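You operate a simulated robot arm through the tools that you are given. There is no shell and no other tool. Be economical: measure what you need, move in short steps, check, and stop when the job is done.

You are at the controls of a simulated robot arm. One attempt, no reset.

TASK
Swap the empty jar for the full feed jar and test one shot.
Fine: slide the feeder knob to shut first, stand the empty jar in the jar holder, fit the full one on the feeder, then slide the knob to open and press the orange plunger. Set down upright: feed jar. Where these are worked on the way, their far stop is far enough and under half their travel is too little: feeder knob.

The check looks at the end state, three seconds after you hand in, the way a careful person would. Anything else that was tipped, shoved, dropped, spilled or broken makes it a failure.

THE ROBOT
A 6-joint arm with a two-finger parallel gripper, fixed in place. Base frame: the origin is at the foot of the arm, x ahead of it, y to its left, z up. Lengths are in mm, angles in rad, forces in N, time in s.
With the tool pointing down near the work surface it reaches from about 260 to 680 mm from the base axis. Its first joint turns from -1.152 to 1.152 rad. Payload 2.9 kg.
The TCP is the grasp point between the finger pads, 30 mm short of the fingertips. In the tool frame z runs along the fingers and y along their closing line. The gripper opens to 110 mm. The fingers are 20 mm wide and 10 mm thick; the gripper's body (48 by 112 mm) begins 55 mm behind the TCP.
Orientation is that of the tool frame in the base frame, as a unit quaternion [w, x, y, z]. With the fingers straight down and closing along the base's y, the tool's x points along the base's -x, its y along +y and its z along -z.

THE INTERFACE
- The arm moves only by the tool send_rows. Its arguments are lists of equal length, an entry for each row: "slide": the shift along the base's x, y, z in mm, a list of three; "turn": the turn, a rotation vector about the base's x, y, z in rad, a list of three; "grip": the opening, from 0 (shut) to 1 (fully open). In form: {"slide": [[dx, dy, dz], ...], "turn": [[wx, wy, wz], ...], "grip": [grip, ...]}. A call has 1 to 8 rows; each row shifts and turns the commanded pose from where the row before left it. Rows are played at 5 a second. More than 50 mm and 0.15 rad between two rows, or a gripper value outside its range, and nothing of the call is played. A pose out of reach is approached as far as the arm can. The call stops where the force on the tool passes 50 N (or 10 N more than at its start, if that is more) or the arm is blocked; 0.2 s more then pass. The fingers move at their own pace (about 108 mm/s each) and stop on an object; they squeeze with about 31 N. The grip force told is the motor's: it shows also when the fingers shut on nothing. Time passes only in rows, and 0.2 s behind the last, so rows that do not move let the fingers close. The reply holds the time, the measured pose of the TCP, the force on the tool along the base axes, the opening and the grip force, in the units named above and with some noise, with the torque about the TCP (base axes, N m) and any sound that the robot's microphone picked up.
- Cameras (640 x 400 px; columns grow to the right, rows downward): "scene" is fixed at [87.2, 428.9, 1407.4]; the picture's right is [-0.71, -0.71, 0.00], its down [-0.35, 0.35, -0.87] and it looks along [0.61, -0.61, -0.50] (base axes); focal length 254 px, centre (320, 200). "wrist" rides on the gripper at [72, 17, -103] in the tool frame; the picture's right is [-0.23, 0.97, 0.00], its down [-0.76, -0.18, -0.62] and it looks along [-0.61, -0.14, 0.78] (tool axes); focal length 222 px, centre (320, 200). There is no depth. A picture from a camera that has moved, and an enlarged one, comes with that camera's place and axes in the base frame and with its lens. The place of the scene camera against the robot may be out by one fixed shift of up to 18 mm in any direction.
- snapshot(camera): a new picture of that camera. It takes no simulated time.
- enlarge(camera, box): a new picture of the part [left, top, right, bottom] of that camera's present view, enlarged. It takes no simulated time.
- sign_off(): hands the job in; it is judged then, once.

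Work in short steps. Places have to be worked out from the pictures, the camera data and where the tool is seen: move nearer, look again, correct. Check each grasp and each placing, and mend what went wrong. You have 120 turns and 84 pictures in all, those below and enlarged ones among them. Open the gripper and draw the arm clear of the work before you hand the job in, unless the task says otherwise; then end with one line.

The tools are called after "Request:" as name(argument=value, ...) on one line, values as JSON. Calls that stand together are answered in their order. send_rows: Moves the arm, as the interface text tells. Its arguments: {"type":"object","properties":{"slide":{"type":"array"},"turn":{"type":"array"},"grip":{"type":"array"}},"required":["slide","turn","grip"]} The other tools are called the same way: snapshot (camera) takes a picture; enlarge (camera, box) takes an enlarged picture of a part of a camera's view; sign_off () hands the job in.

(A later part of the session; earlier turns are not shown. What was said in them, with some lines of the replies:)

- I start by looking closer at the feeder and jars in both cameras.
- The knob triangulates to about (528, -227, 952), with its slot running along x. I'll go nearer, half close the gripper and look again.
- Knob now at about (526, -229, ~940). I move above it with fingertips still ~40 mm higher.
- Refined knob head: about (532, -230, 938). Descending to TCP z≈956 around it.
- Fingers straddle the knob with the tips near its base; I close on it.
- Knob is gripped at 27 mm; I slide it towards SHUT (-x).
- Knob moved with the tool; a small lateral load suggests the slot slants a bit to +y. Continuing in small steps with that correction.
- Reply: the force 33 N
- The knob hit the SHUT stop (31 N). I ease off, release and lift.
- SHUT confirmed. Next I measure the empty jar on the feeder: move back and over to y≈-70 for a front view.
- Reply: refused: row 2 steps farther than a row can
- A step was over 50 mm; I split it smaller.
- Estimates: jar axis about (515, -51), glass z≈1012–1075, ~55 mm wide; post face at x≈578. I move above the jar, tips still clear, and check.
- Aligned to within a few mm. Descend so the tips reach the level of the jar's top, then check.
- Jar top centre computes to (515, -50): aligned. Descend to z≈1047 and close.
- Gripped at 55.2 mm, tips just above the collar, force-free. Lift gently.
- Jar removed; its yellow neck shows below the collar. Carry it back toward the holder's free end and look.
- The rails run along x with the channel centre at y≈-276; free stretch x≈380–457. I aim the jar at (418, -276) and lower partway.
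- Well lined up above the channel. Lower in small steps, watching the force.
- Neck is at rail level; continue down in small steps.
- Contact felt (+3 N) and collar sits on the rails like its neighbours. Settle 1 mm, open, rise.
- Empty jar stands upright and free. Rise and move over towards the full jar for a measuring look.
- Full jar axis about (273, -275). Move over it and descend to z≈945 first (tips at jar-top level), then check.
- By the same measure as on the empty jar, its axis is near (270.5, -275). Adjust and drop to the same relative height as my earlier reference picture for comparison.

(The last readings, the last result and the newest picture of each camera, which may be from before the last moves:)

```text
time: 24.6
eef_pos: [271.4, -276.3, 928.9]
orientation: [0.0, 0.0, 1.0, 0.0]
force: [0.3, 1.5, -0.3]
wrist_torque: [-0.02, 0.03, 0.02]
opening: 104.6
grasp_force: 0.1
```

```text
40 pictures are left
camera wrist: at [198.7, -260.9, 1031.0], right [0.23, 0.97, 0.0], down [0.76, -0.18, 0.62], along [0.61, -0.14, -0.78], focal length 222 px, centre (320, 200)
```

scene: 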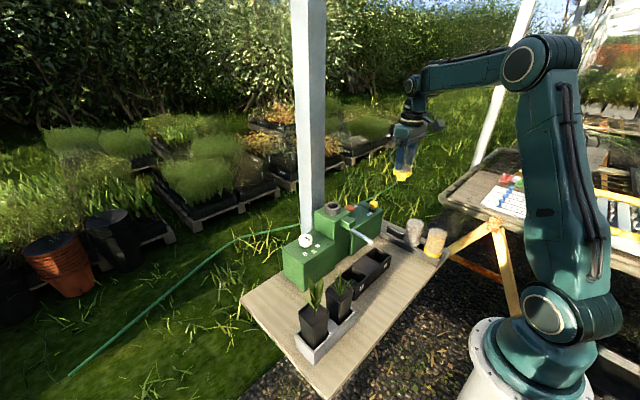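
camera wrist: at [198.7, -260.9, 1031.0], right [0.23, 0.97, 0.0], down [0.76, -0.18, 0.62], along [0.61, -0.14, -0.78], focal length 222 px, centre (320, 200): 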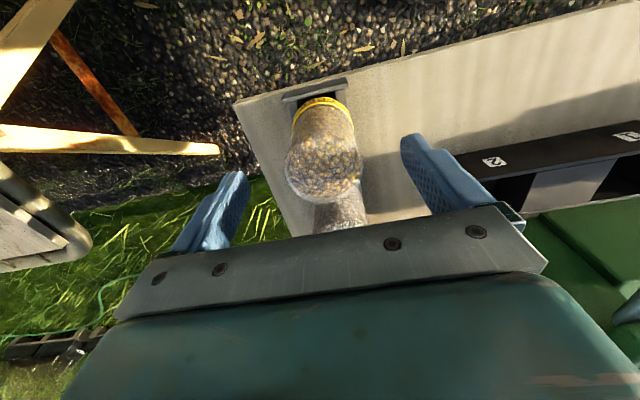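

Matches the reference picture within ~2 px. Descend to z≈880 and close.

Request:
send_rows(slide=[[0, 1, -20], [0, 0, -20], [0, 0, -9], [0, 0, 0], [0, 0, 0], [0, 0, 0], [0, 0, 0]], turn=[[0, 0, 0], [0, 0, 0], [0, 0, 0], [0, 0, 0], [0, 0, 0], [0, 0, 0], [0, 0, 0]], grip=[0.95, 0.95, 0.95, 0.6, 0.4, 0.4, 0.4])

Request:
snapshot(camera="wrist")

Request:
enlarge(camera="scene", box=[380, 180, 476, 262])

```text
time: 26.2
eef_pos: [269.9, -274.9, 880.4]
orientation: [0.001, 0.0, 1.0, 0.0]
force: [0.3, -1.0, 0.6]
wrist_torque: [0.0, -0.01, -0.03]
opening: 55.2
grasp_force: 30.2
```

```text
39 pictures are left
camera wrist: at [198.5, -259.5, 982.7], right [0.23, 0.97, 0.0], down [0.76, -0.18, 0.62], along [0.61, -0.14, -0.78], focal length 222 px, centre (320, 200)
```

wrist: 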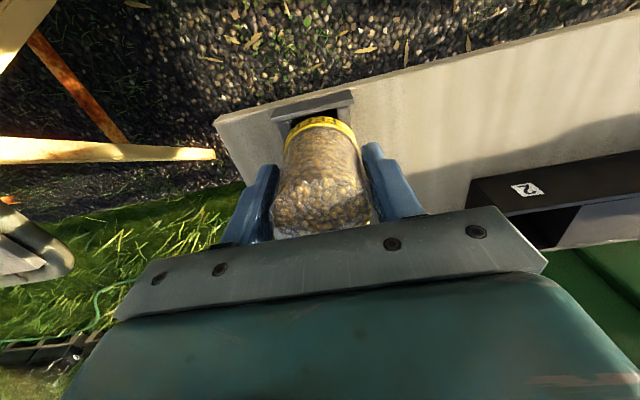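

```text
4.88 times, centred on (428, 221) of scene
camera zoom: at [87.3, 428.9, 1407.4], right [-0.71, -0.71, 0.0], down [-0.35, 0.35, -0.87], along [0.61, -0.61, -0.5], focal length 1240 px, centre (-207, 98)
```

zoom: 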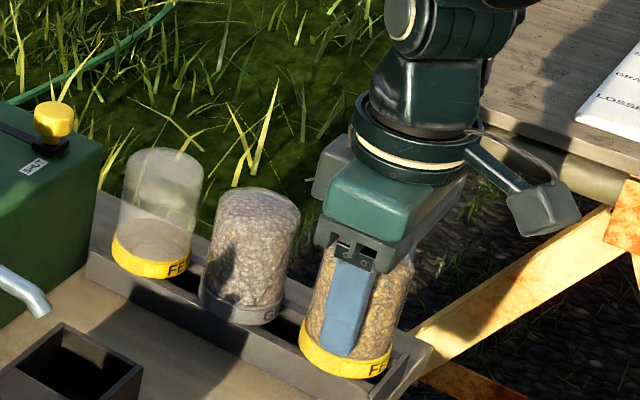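

Gripped at 55.2 mm. Lift straight up gently.

Request:
send_rows(slide=[[0, 0, 5], [0, 0, 10], [0, 0, 20], [0, 0, 35], [0, 0, 40], [0, 0, 40], [0, 0, 0]], turn=[[0, 0, 0], [0, 0, 0], [0, 0, 0], [0, 0, 0], [0, 0, 0], [0, 0, 0], [0, 0, 0]], grip=[0.4, 0.4, 0.4, 0.4, 0.4, 0.4, 0.4])

Request:
enlarge(camera="wrist", box=[240, 90, 400, 210])

Request:
snapshot(camera="scene")

```text
time: 27.8
eef_pos: [271.3, -275.7, 1030.7]
orientation: [-0.001, 0.0, 1.0, 0.0]
force: [-0.6, -0.6, -1.6]
wrist_torque: [-0.02, 0.03, 0.0]
opening: 55.2
grasp_force: 30.8
```

```text
3.33 times, centred on (320, 150) of wrist
camera zoom: at [199.5, -259.6, 1133.3], right [0.23, 0.97, 0.0], down [0.76, -0.18, 0.62], along [0.61, -0.14, -0.78], focal length 740 px, centre (320, 367)
```

zoom: 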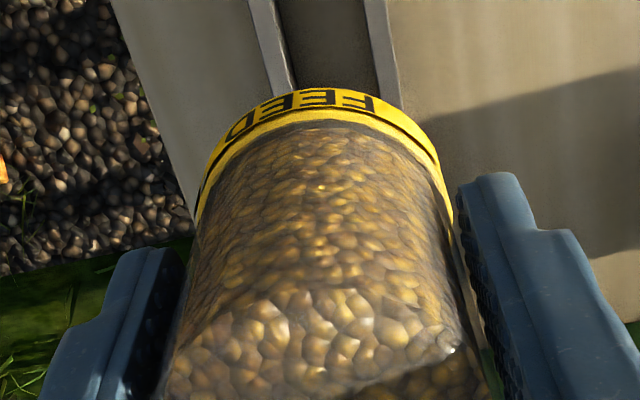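

```text
36 pictures are left
```

scene: 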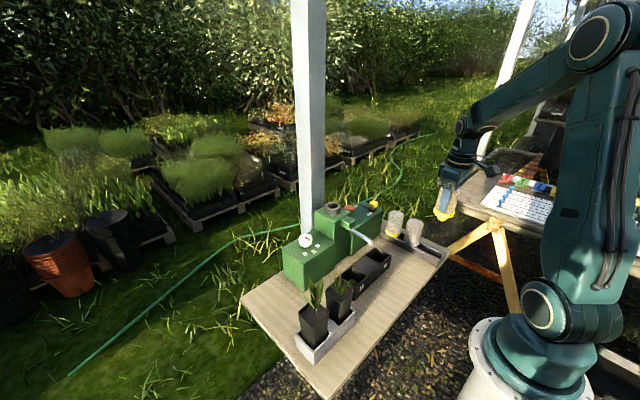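

Full jar is held upright, sitting ~2 mm more to +x in the grip than the empty was. Carry it high towards the feeder front.

Request:
send_rows(slide=[[10, 20, 40], [20, 30, 30], [20, 35, 28], [30, 35, 0], [30, 35, 0], [30, 35, 0], [30, 34, 0], [0, 0, 0]], turn=[[0, 0, 0], [0, 0, 0], [0, 0, 0], [0, 0, 0], [0, 0, 0], [0, 0, 0], [0, 0, 0], [0, 0, 0]], grip=[0.4, 0.4, 0.4, 0.4, 0.4, 0.4, 0.4, 0.4])

Request:
enlarge(camera="wrist", box=[200, 0, 440, 200])

```text
time: 29.6
eef_pos: [442.9, -53.4, 1126.7]
orientation: [0.0, 0.001, 1.0, -0.001]
force: [-0.6, -0.4, -1.0]
wrist_torque: [-0.01, 0.02, -0.01]
opening: 55.3
grasp_force: 30.9
```

```text
2.00 times, centred on (320, 100) of wrist
camera zoom: at [370.5, -36.0, 1229.8], right [0.23, 0.97, 0.0], down [0.76, -0.18, 0.62], along [0.61, -0.14, -0.78], focal length 444 px, centre (320, 400)
```

zoom: 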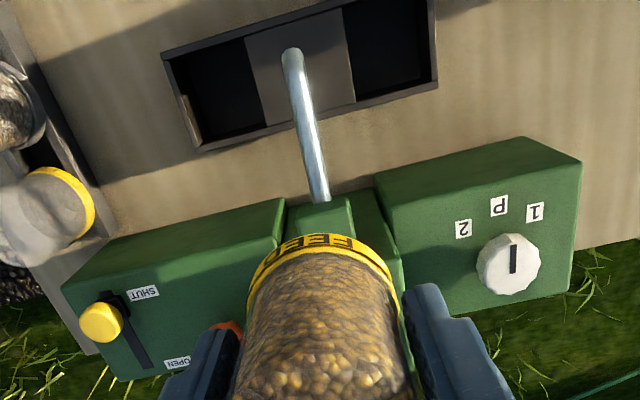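

Now over the socket at height.

Request:
send_rows(slide=[[30, 1, 0], [30, 1, 0], [10, 0, 0], [0, 0, -25], [0, 0, 0]], turn=[[0, 0, 0], [0, 0, 0], [0, 0, 0], [0, 0, 0], [0, 0, 0]], grip=[0.4, 0.4, 0.4, 0.4, 0.4])

Request:
enlarge(camera="scene", box=[300, 150, 364, 230])

Request:
enlarge(camera="wrist", box=[240, 90, 400, 210])

```text
time: 30.8
eef_pos: [511.3, -49.7, 1102.4]
orientation: [0.001, 0.0, 1.0, -0.001]
force: [-0.1, -0.1, -1.5]
wrist_torque: [0.02, -0.01, -0.01]
opening: 55.5
grasp_force: 31.0
```

```text
5.00 times, centred on (332, 190) of scene
camera zoom: at [87.3, 428.9, 1407.4], right [-0.71, -0.71, 0.0], down [-0.35, 0.35, -0.87], along [0.61, -0.61, -0.5], focal length 1271 px, centre (260, 250)
```

zoom: 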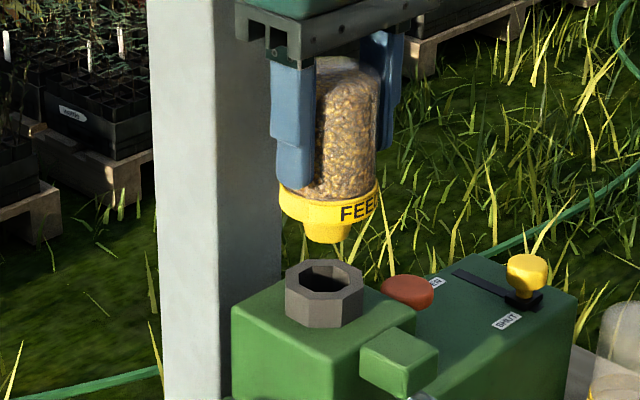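

```text
3.33 times, centred on (320, 150) of wrist
camera zoom: at [439.1, -33.4, 1204.9], right [0.23, 0.97, 0.0], down [0.76, -0.18, 0.62], along [0.61, -0.14, -0.78], focal length 740 px, centre (320, 367)
```

zoom: 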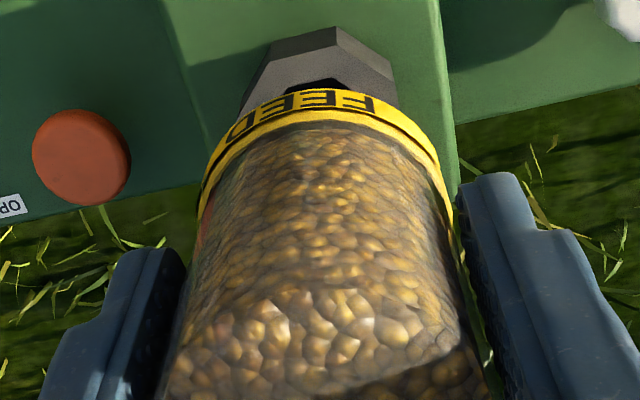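

Neck is nearly centred over the socket in both views. Lower to just above the socket and recheck.

Request:
send_rows(slide=[[1, 0, -15], [0, 0, -12], [0, 0, -3], [0, 0, 0]], turn=[[0, 0, 0], [0, 0, 0], [0, 0, 0], [0, 0, 0]], grip=[0.4, 0.4, 0.4, 0.4])

Request:
enlarge(camera="scene", box=[312, 180, 352, 220])

Request:
enlarge(camera="wrist", box=[260, 70, 380, 160])

```text
time: 31.8
eef_pos: [512.1, -49.7, 1072.5]
orientation: [0.0, 0.0, 1.0, 0.001]
force: [0.3, -0.2, -2.1]
wrist_torque: [0.04, 0.0, -0.01]
opening: 55.4
grasp_force: 30.8
```

```text
10.00 times, centred on (332, 200) of scene
camera zoom: at [87.3, 428.9, 1407.4], right [-0.71, -0.71, 0.0], down [-0.35, 0.35, -0.87], along [0.61, -0.61, -0.5], focal length 2543 px, centre (200, 200)
```

zoom: 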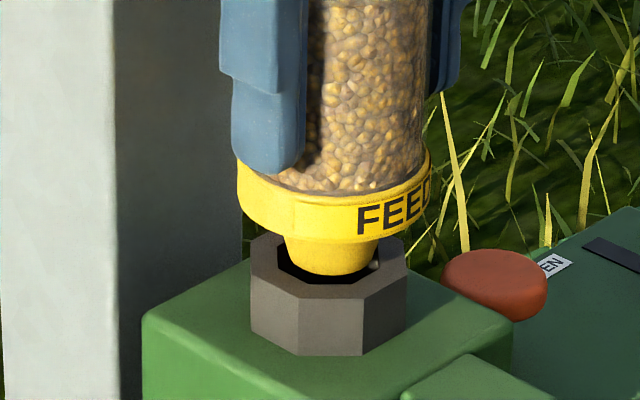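

```text
4.44 times, centred on (320, 115) of wrist
camera zoom: at [439.6, -33.6, 1174.9], right [0.23, 0.97, 0.0], down [0.76, -0.18, 0.62], along [0.61, -0.14, -0.78], focal length 987 px, centre (320, 578)
```

zoom: 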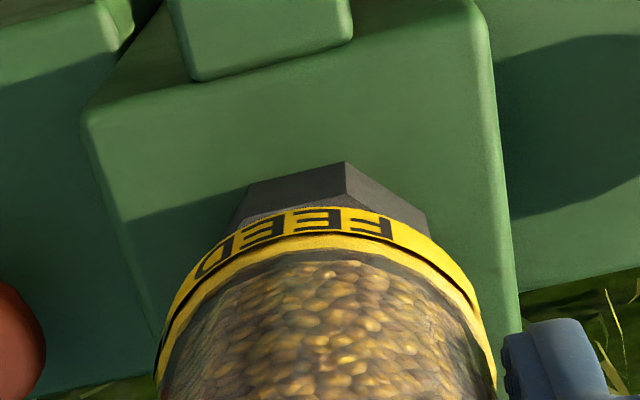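

Centred within ~1 mm. Tiny correction, then lower in 3 mm steps watching force.

Request:
send_rows(slide=[[0.8, 0, -3], [0, 0, -3], [0, 0, -3], [0, 0, -3], [0, 0, 0]], turn=[[0, 0, 0], [0, 0, 0], [0, 0, 0], [0, 0, 0], [0, 0, 0]], grip=[0.4, 0.4, 0.4, 0.4, 0.4])

Request:
enlarge(camera="scene", box=[312, 180, 352, 220])

```text
time: 33.0
eef_pos: [513.1, -48.8, 1060.5]
orientation: [0.0, 0.0, 1.0, 0.0]
force: [-1.2, 0.3, -2.0]
wrist_torque: [0.0, 0.0, -0.01]
opening: 55.5
grasp_force: 31.1
```

```text
10.00 times, centred on (332, 200) of scene
camera zoom: at [87.3, 428.9, 1407.4], right [-0.71, -0.71, 0.0], down [-0.35, 0.35, -0.87], along [0.61, -0.61, -0.5], focal length 2543 px, centre (200, 200)
```

zoom: 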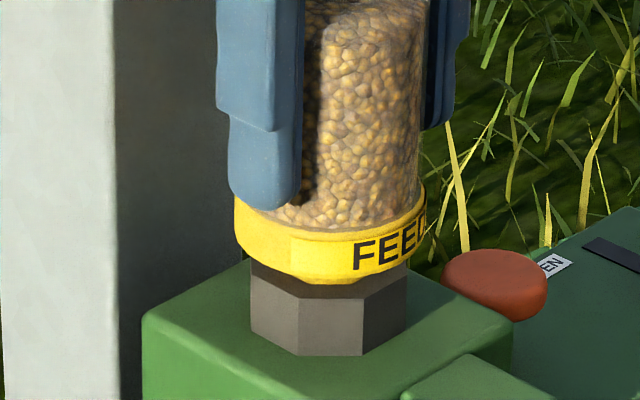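

Neck entered freely. Keep lowering with a slight y correction.

Request:
send_rows(slide=[[0, -0.7, -3], [0, 0, -3], [0, 0, -2], [0, 0, 0]], turn=[[0, 0, 0], [0, 0, 0], [0, 0, 0], [0, 0, 0]], grip=[0.4, 0.4, 0.4, 0.4])

```text
time: 34.0
eef_pos: [512.1, -51.0, 1051.8]
orientation: [0.0, 0.0, 1.0, -0.001]
force: [0.0, 0.0, -1.3]
wrist_torque: [0.01, 0.02, -0.02]
opening: 55.4
grasp_force: 30.9
```

No contact yet at z=1052; expected seat about 1048–1049. Continue in 1 mm steps.

Request:
send_rows(slide=[[0, 0, -1.5], [0, 0, -1], [0, 0, -1], [0, 0, 0]], turn=[[0, 0, 0], [0, 0, 0], [0, 0, 0], [0, 0, 0]], grip=[0.4, 0.4, 0.4, 0.4])

Request:
enlarge(camera="scene", box=[312, 170, 352, 220])

```text
time: 35.0
eef_pos: [513.0, -51.0, 1050.3]
orientation: [0.001, 0.0, 1.0, 0.0]
force: [-1.3, 0.2, 10.0]
wrist_torque: [-0.14, 0.26, -0.01]
opening: 55.3
grasp_force: 31.0
```

```text
8.00 times, centred on (332, 195) of scene
camera zoom: at [87.0, 428.9, 1407.4], right [-0.71, -0.71, 0.0], down [-0.35, 0.35, -0.87], along [0.61, -0.61, -0.5], focal length 2034 px, centre (224, 240)
```

zoom: 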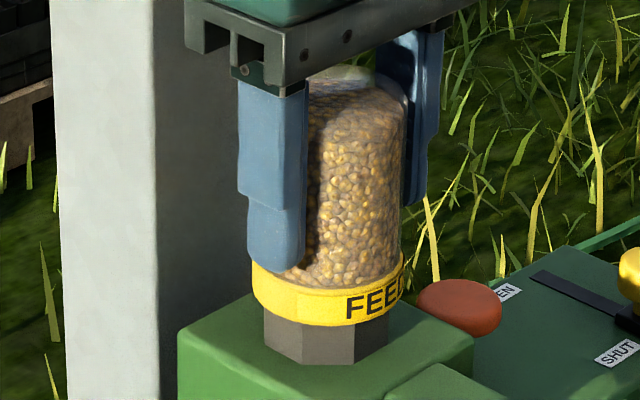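

Contact 10 N, and the visible socket height matches the original seating. Release and back up.

Request:
send_rows(slide=[[0, 0, 0.5], [0, 0, 0], [0, 0, 0], [0, 0, 0]], turn=[[0, 0, 0], [0, 0, 0], [0, 0, 0], [0, 0, 0]], grip=[0.43, 0.55, 0.75, 0.85])

Request:
enlarge(camera="scene", box=[312, 170, 352, 220])

```text
time: 36.0
eef_pos: [511.8, -49.7, 1048.8]
orientation: [0.0, 0.0, 1.0, 0.0]
force: [-0.3, -0.1, 0.7]
wrist_torque: [0.03, 0.01, 0.03]
opening: 93.6
grasp_force: 0.1
```

```text
8.00 times, centred on (332, 195) of scene
camera zoom: at [87.2, 428.9, 1407.4], right [-0.71, -0.71, 0.0], down [-0.35, 0.35, -0.87], along [0.61, -0.61, -0.5], focal length 2034 px, centre (224, 240)
```

zoom: 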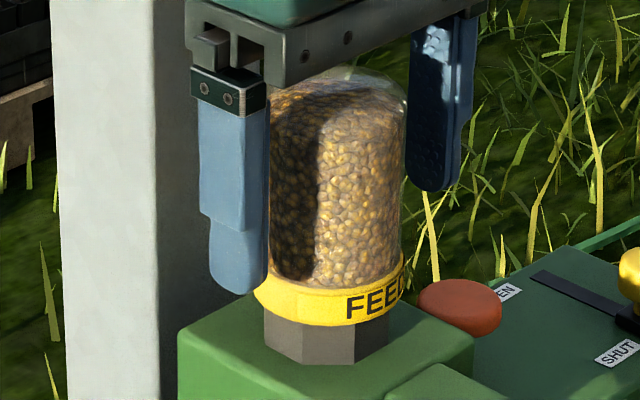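

Jar stands seated by itself. Rise, go across to the knob and narrow the gripper.

Request:
send_rows(slide=[[0, 0, 40], [0, 0, 45], [0, 0, 25], [-6, -45, 0], [-6, -45, 0], [-6, -45, 0], [-6, -45, -20], [0, 0, 0]], turn=[[0, 0, 0], [0, 0, 0], [0, 0, 0], [0, 0, 0], [0, 0, 0], [0, 0, 0], [0, 0, 0], [0, 0, 0]], grip=[0.85, 0.85, 0.85, 0.85, 0.5, 0.5, 0.5, 0.5])

Request:
snapshot(camera="wrist")

```text
time: 37.8
eef_pos: [489.2, -227.9, 1139.1]
orientation: [0.0, 0.0, 1.0, 0.0]
force: [0.6, 0.6, -0.2]
wrist_torque: [0.01, 0.03, 0.02]
opening: 55.2
grasp_force: 0.0
```

```text
27 pictures are left
camera wrist: at [416.7, -213.8, 1242.4], right [0.23, 0.97, 0.0], down [0.76, -0.18, 0.62], along [0.61, -0.14, -0.78], focal length 222 px, centre (320, 200)
```

wrist: 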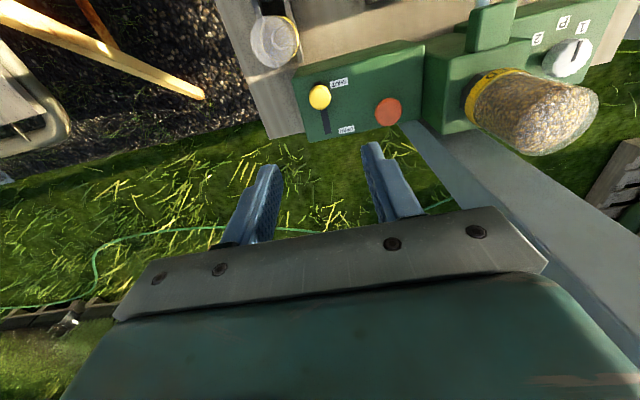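

Above the knob. Descend to the grip height used before (z≈952) at (488, -230).

Request:
send_rows(slide=[[0, -1, -45], [-1, -1, -45], [0, 0, -45], [0, 0, -32], [0, 0, 0]], turn=[[0, 0, 0], [0, 0, 0], [0, 0, 0], [0, 0, 0], [0, 0, 0]], grip=[0.5, 0.5, 0.5, 0.5, 0.5])

Request:
snapshot(camera="wrist")

```text
time: 39.0
eef_pos: [486.4, -232.6, 972.0]
orientation: [0.0, 0.0, 1.0, 0.0]
force: [0.6, -0.8, -0.4]
wrist_torque: [-0.01, 0.0, 0.06]
opening: 54.9
grasp_force: 0.1
```

```text
26 pictures are left
camera wrist: at [415.2, -215.8, 1074.7], right [0.23, 0.97, 0.0], down [0.76, -0.18, 0.62], along [0.61, -0.14, -0.78], focal length 222 px, centre (320, 200)
```

wrist: 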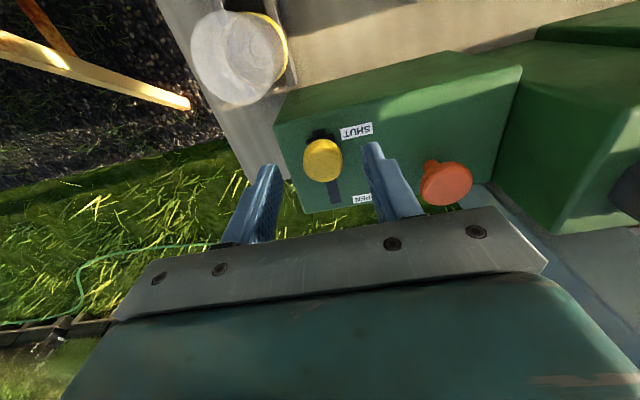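

Aligned. Lower 20 mm and close on the knob.

Request:
send_rows(slide=[[1, 1, -20], [0, 0, 0], [0, 0, 0], [0, 0, 0]], turn=[[0, 0, 0], [0, 0, 0], [0, 0, 0], [0, 0, 0]], grip=[0.5, 0.15, 0.1, 0.1])

```text
time: 40.0
eef_pos: [488.2, -228.5, 951.6]
orientation: [-0.001, 0.0, 1.0, 0.0]
force: [0.0, 4.2, 3.2]
wrist_torque: [0.05, 0.06, -0.04]
opening: 27.5
grasp_force: 45.3
```

Knob held (27.5 mm). Slide it to OPEN (+x), small steps near the stop.

Request:
send_rows(slide=[[10, 0, 0], [10, 0, 0], [10, 0, 0], [10, 0, 0], [4, 0, 0], [3, 0, 0], [0, 0, 0]], turn=[[0, 0, 0], [0, 0, 0], [0, 0, 0], [0, 0, 0], [0, 0, 0], [0, 0, 0], [0, 0, 0]], grip=[0.1, 0.1, 0.1, 0.1, 0.1, 0.1, 0.1])

Request:
snapshot(camera="wrist")

```text
time: 41.6
eef_pos: [534.7, -230.8, 952.6]
orientation: [-0.002, 0.0, 1.0, 0.0]
force: [-20.5, 15.2, 12.1]
wrist_torque: [0.23, 0.25, 0.04]
opening: 27.1
grasp_force: 45.3
```

```text
25 pictures are left
camera wrist: at [462.4, -214.6, 1055.9], right [0.23, 0.97, 0.0], down [0.76, -0.18, 0.62], along [0.6, -0.14, -0.79], focal length 222 px, centre (320, 200)
```

wrist: 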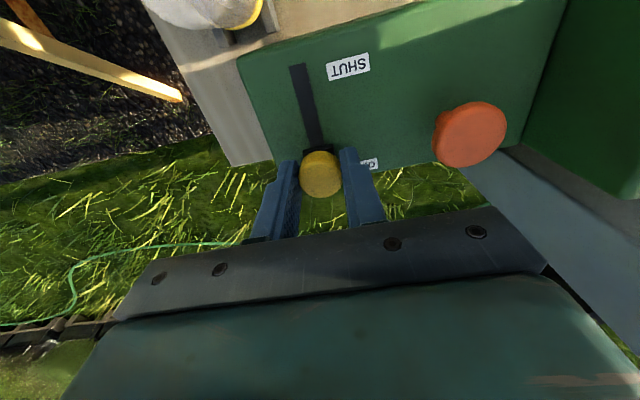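

At the OPEN stop (x=534.7 as at the start, -20 N). Ease, release and lift.

Request:
send_rows(slide=[[-2, 0, 0], [0, 0, 0], [0, 0, 0], [0, 0, 40], [0, 0, 50], [-30, 30, 20], [-20, 45, 0], [0, 0, 0]], turn=[[0, 0, 0], [0, 0, 0], [0, 0, 0], [0, 0, 0], [0, 0, 0], [0, 0, 0], [0, 0, 0], [0, 0, 0]], grip=[0.15, 0.5, 0.5, 0.5, 0.5, 0.2, 0.0, 0.0])

Request:
snapshot(camera="wrist")

Request:
enlarge(camera="scene", box=[310, 170, 406, 230])

```text
time: 43.4
eef_pos: [482.7, -155.7, 1062.0]
orientation: [0.0, 0.001, 1.0, 0.0]
force: [-0.6, -0.7, -1.1]
wrist_torque: [-0.03, 0.02, 0.01]
opening: 0.2
grasp_force: 31.5
```

```text
24 pictures are left
camera wrist: at [411.4, -139.8, 1164.4], right [0.23, 0.97, 0.0], down [0.76, -0.18, 0.62], along [0.61, -0.14, -0.78], focal length 222 px, centre (320, 200)
```

wrist: 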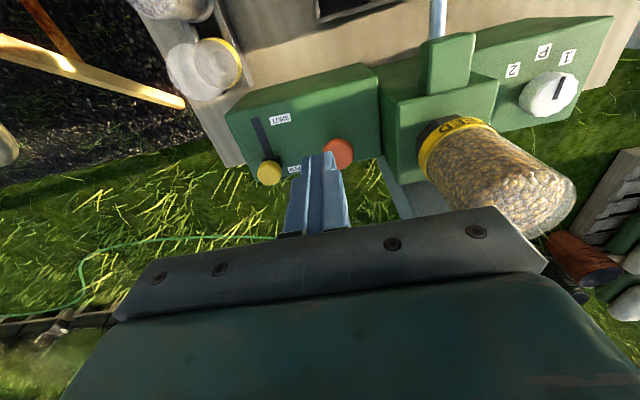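

```text
6.67 times, centred on (358, 200) of scene
camera zoom: at [87.2, 428.9, 1407.4], right [-0.71, -0.71, 0.0], down [-0.35, 0.35, -0.87], along [0.61, -0.61, -0.5], focal length 1695 px, centre (67, 200)
```

zoom: 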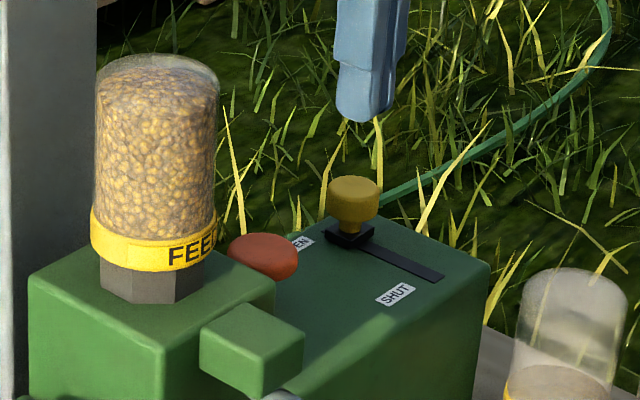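

Plunger cap centre about (527, -145, ~943). I go above it at y=-148 (leaves ~14 mm between gripper body and jar), tips ~20 mm over the cap.

Request:
send_rows(slide=[[22, 4, 0], [22, 4, 0], [0, 0, -35], [0, 0, -30], [0, 0, 0]], turn=[[0, 0, 0], [0, 0, 0], [0, 0, 0], [0, 0, 0], [0, 0, 0]], grip=[0, 0, 0, 0, 0])

Request:
snapshot(camera="wrist")

Request:
enlarge(camera="scene", box=[310, 150, 390, 220])

```text
time: 44.6
eef_pos: [527.9, -147.4, 997.0]
orientation: [0.001, 0.0, 1.0, 0.0]
force: [-0.2, 0.1, -0.5]
wrist_torque: [0.01, 0.02, -0.01]
opening: 0.0
grasp_force: 30.9
```

```text
22 pictures are left
camera wrist: at [455.0, -132.1, 1099.1], right [0.23, 0.97, 0.0], down [0.76, -0.18, 0.62], along [0.61, -0.14, -0.78], focal length 222 px, centre (320, 200)
```

wrist: 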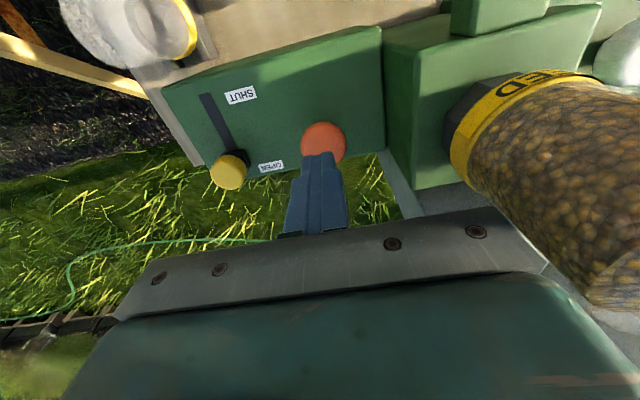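

```text
5.71 times, centred on (350, 185) of scene
camera zoom: at [87.3, 428.9, 1407.4], right [-0.71, -0.71, 0.0], down [-0.35, 0.35, -0.87], along [0.61, -0.61, -0.5], focal length 1453 px, centre (149, 286)
```

zoom: 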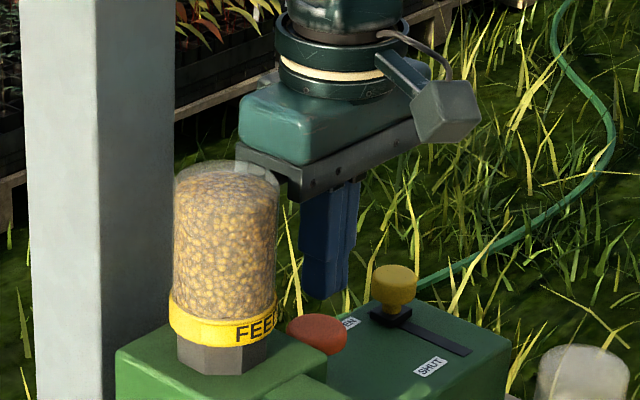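

Aligned on the cap with the jar clear. Press down in small steps, watching force and sound.

Request:
send_rows(slide=[[-1, 0, -8], [0, 0, -6], [0, 0, -4], [0, 0, -4], [0, 0, -4], [0, 0, 0]], turn=[[0, 0, 0], [0, 0, 0], [0, 0, 0], [0, 0, 0], [0, 0, 0], [0, 0, 0]], grip=[0, 0, 0, 0, 0, 0])

Request:
enlarge(camera="scene", box=[310, 150, 390, 220])

```text
time: 46.0
eef_pos: [526.0, -148.2, 970.7]
orientation: [0.0, 0.0, 1.0, 0.0]
force: [-0.3, 0.9, 2.1]
wrist_torque: [0.0, 0.05, 0.05]
opening: 0.3
grasp_force: 31.3
```

```text
5.71 times, centred on (350, 185) of scene
camera zoom: at [87.2, 428.9, 1407.4], right [-0.71, -0.71, 0.0], down [-0.35, 0.35, -0.87], along [0.61, -0.61, -0.5], focal length 1453 px, centre (149, 286)
```

zoom: 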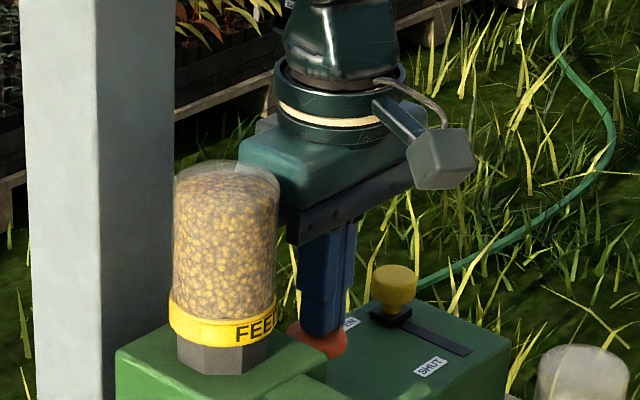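

Touching the cap (2 N). Press on in 2–3 mm steps.

Request:
send_rows(slide=[[0, 0, -3], [0, 0, -3], [0, 0, -2], [0, 0, -2], [0, 0, 0]], turn=[[0, 0, 0], [0, 0, 0], [0, 0, 0], [0, 0, 0], [0, 0, 0]], grip=[0, 0, 0, 0, 0])

Request:
enlarge(camera="scene", box=[310, 170, 390, 250])

```text
time: 47.2
eef_pos: [526.7, -147.8, 961.8]
orientation: [0.0, 0.0, 1.0, 0.0]
force: [3.4, 1.3, 7.0]
wrist_torque: [0.05, -0.03, 0.0]
opening: 0.1
grasp_force: 30.2
heard: click
```

```text
5.00 times, centred on (350, 210) of scene
camera zoom: at [87.2, 428.9, 1407.4], right [-0.71, -0.71, 0.0], down [-0.35, 0.35, -0.87], along [0.61, -0.61, -0.5], focal length 1271 px, centre (170, 150)
```

zoom: 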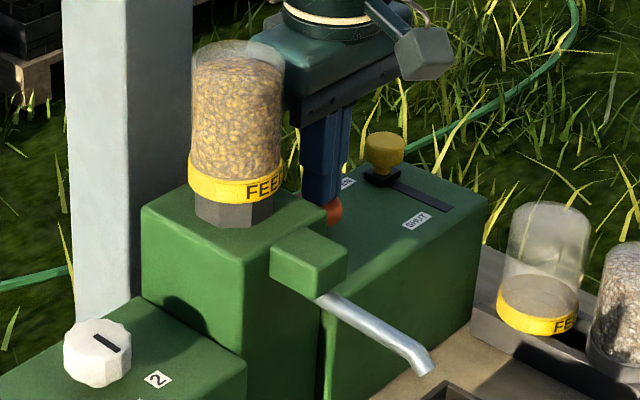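

Click heard: the plunger fired. Withdraw straight up and inspect the result.

Request:
send_rows(slide=[[0, 0, 15], [0, 0, 40], [0, 0, 45], [-20, 0, 40], [-45, 0, 0], [-45, 0, 0], [0, 0, 0]], turn=[[0, 0, 0], [0, 0, 0], [0, 0, 0], [0, 0, 0], [0, 0, 0], [0, 0, 0], [0, 0, 0]], grip=[0, 0, 0, 0, 0.3, 0.6, 0.6])

Request:
enlarge(camera="scene", box=[280, 170, 460, 300])

Request:
snapshot(camera="wrist")

```text
time: 48.8
eef_pos: [416.5, -148.4, 1102.7]
orientation: [0.0, -0.001, 1.0, 0.0]
force: [-0.7, -0.3, 0.4]
wrist_torque: [-0.05, -0.03, 0.01]
opening: 66.0
grasp_force: 0.0
```

```text
3.08 times, centred on (370, 235) of scene
camera zoom: at [87.2, 428.9, 1407.4], right [-0.71, -0.71, 0.0], down [-0.35, 0.35, -0.87], along [0.61, -0.61, -0.5], focal length 782 px, centre (166, 92)
```

zoom: 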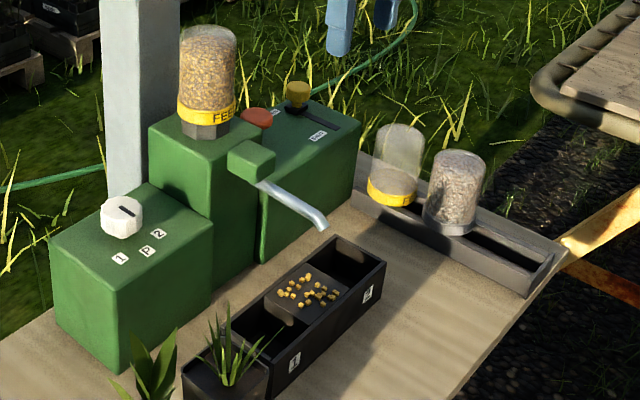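

```text
17 pictures are left
camera wrist: at [344.0, -131.8, 1204.3], right [0.23, 0.97, 0.0], down [0.76, -0.18, 0.62], along [0.61, -0.14, -0.78], focal length 222 px, centre (320, 200)
```

wrist: 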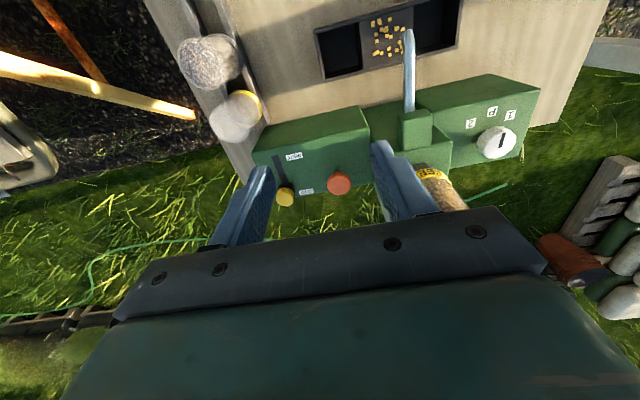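

The shot of feed landed in the tray, the plunger is back up, the knob is on OPEN and both jars are upright. Open fully and draw clear.

Request:
send_rows(slide=[[-10, 0, 45], [0, 0, 45], [0, 0, 20], [0, 0, 0]], turn=[[0, 0, 0], [0, 0, 0], [0, 0, 0], [0, 0, 0]], grip=[1, 1, 1, 1])

Request:
enlarge(camera="scene", box=[280, 170, 460, 300])

```text
time: 49.8
eef_pos: [406.3, -147.1, 1210.5]
orientation: [0.0, 0.0, 1.0, 0.0]
force: [-0.2, 0.1, -0.5]
wrist_torque: [0.01, 0.01, 0.02]
opening: 109.9
grasp_force: 0.0
```

```text
3.08 times, centred on (370, 235) of scene
camera zoom: at [87.2, 428.9, 1407.4], right [-0.71, -0.71, 0.0], down [-0.35, 0.35, -0.87], along [0.61, -0.61, -0.5], focal length 782 px, centre (166, 92)
```

zoom: 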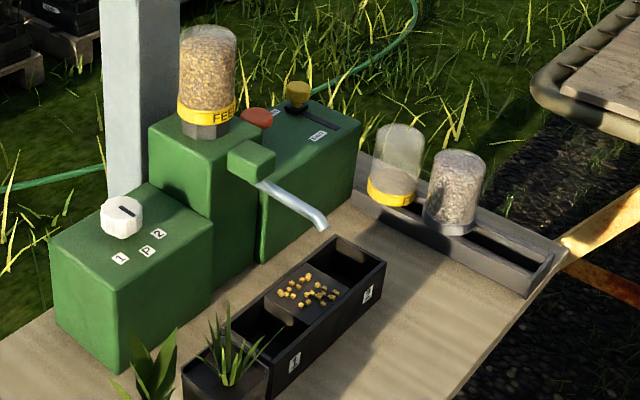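

Everything is in its final state and steady; handing in.

Request:
sign_off()

```text
The job is handed in.
```

The full feed jar is seated on the feeder and the empty one stands upright in the jar holder. The knob was slid to shut before the swap and back to open after it, and one press of the orange plunger dropped a shot of feed into the tray.
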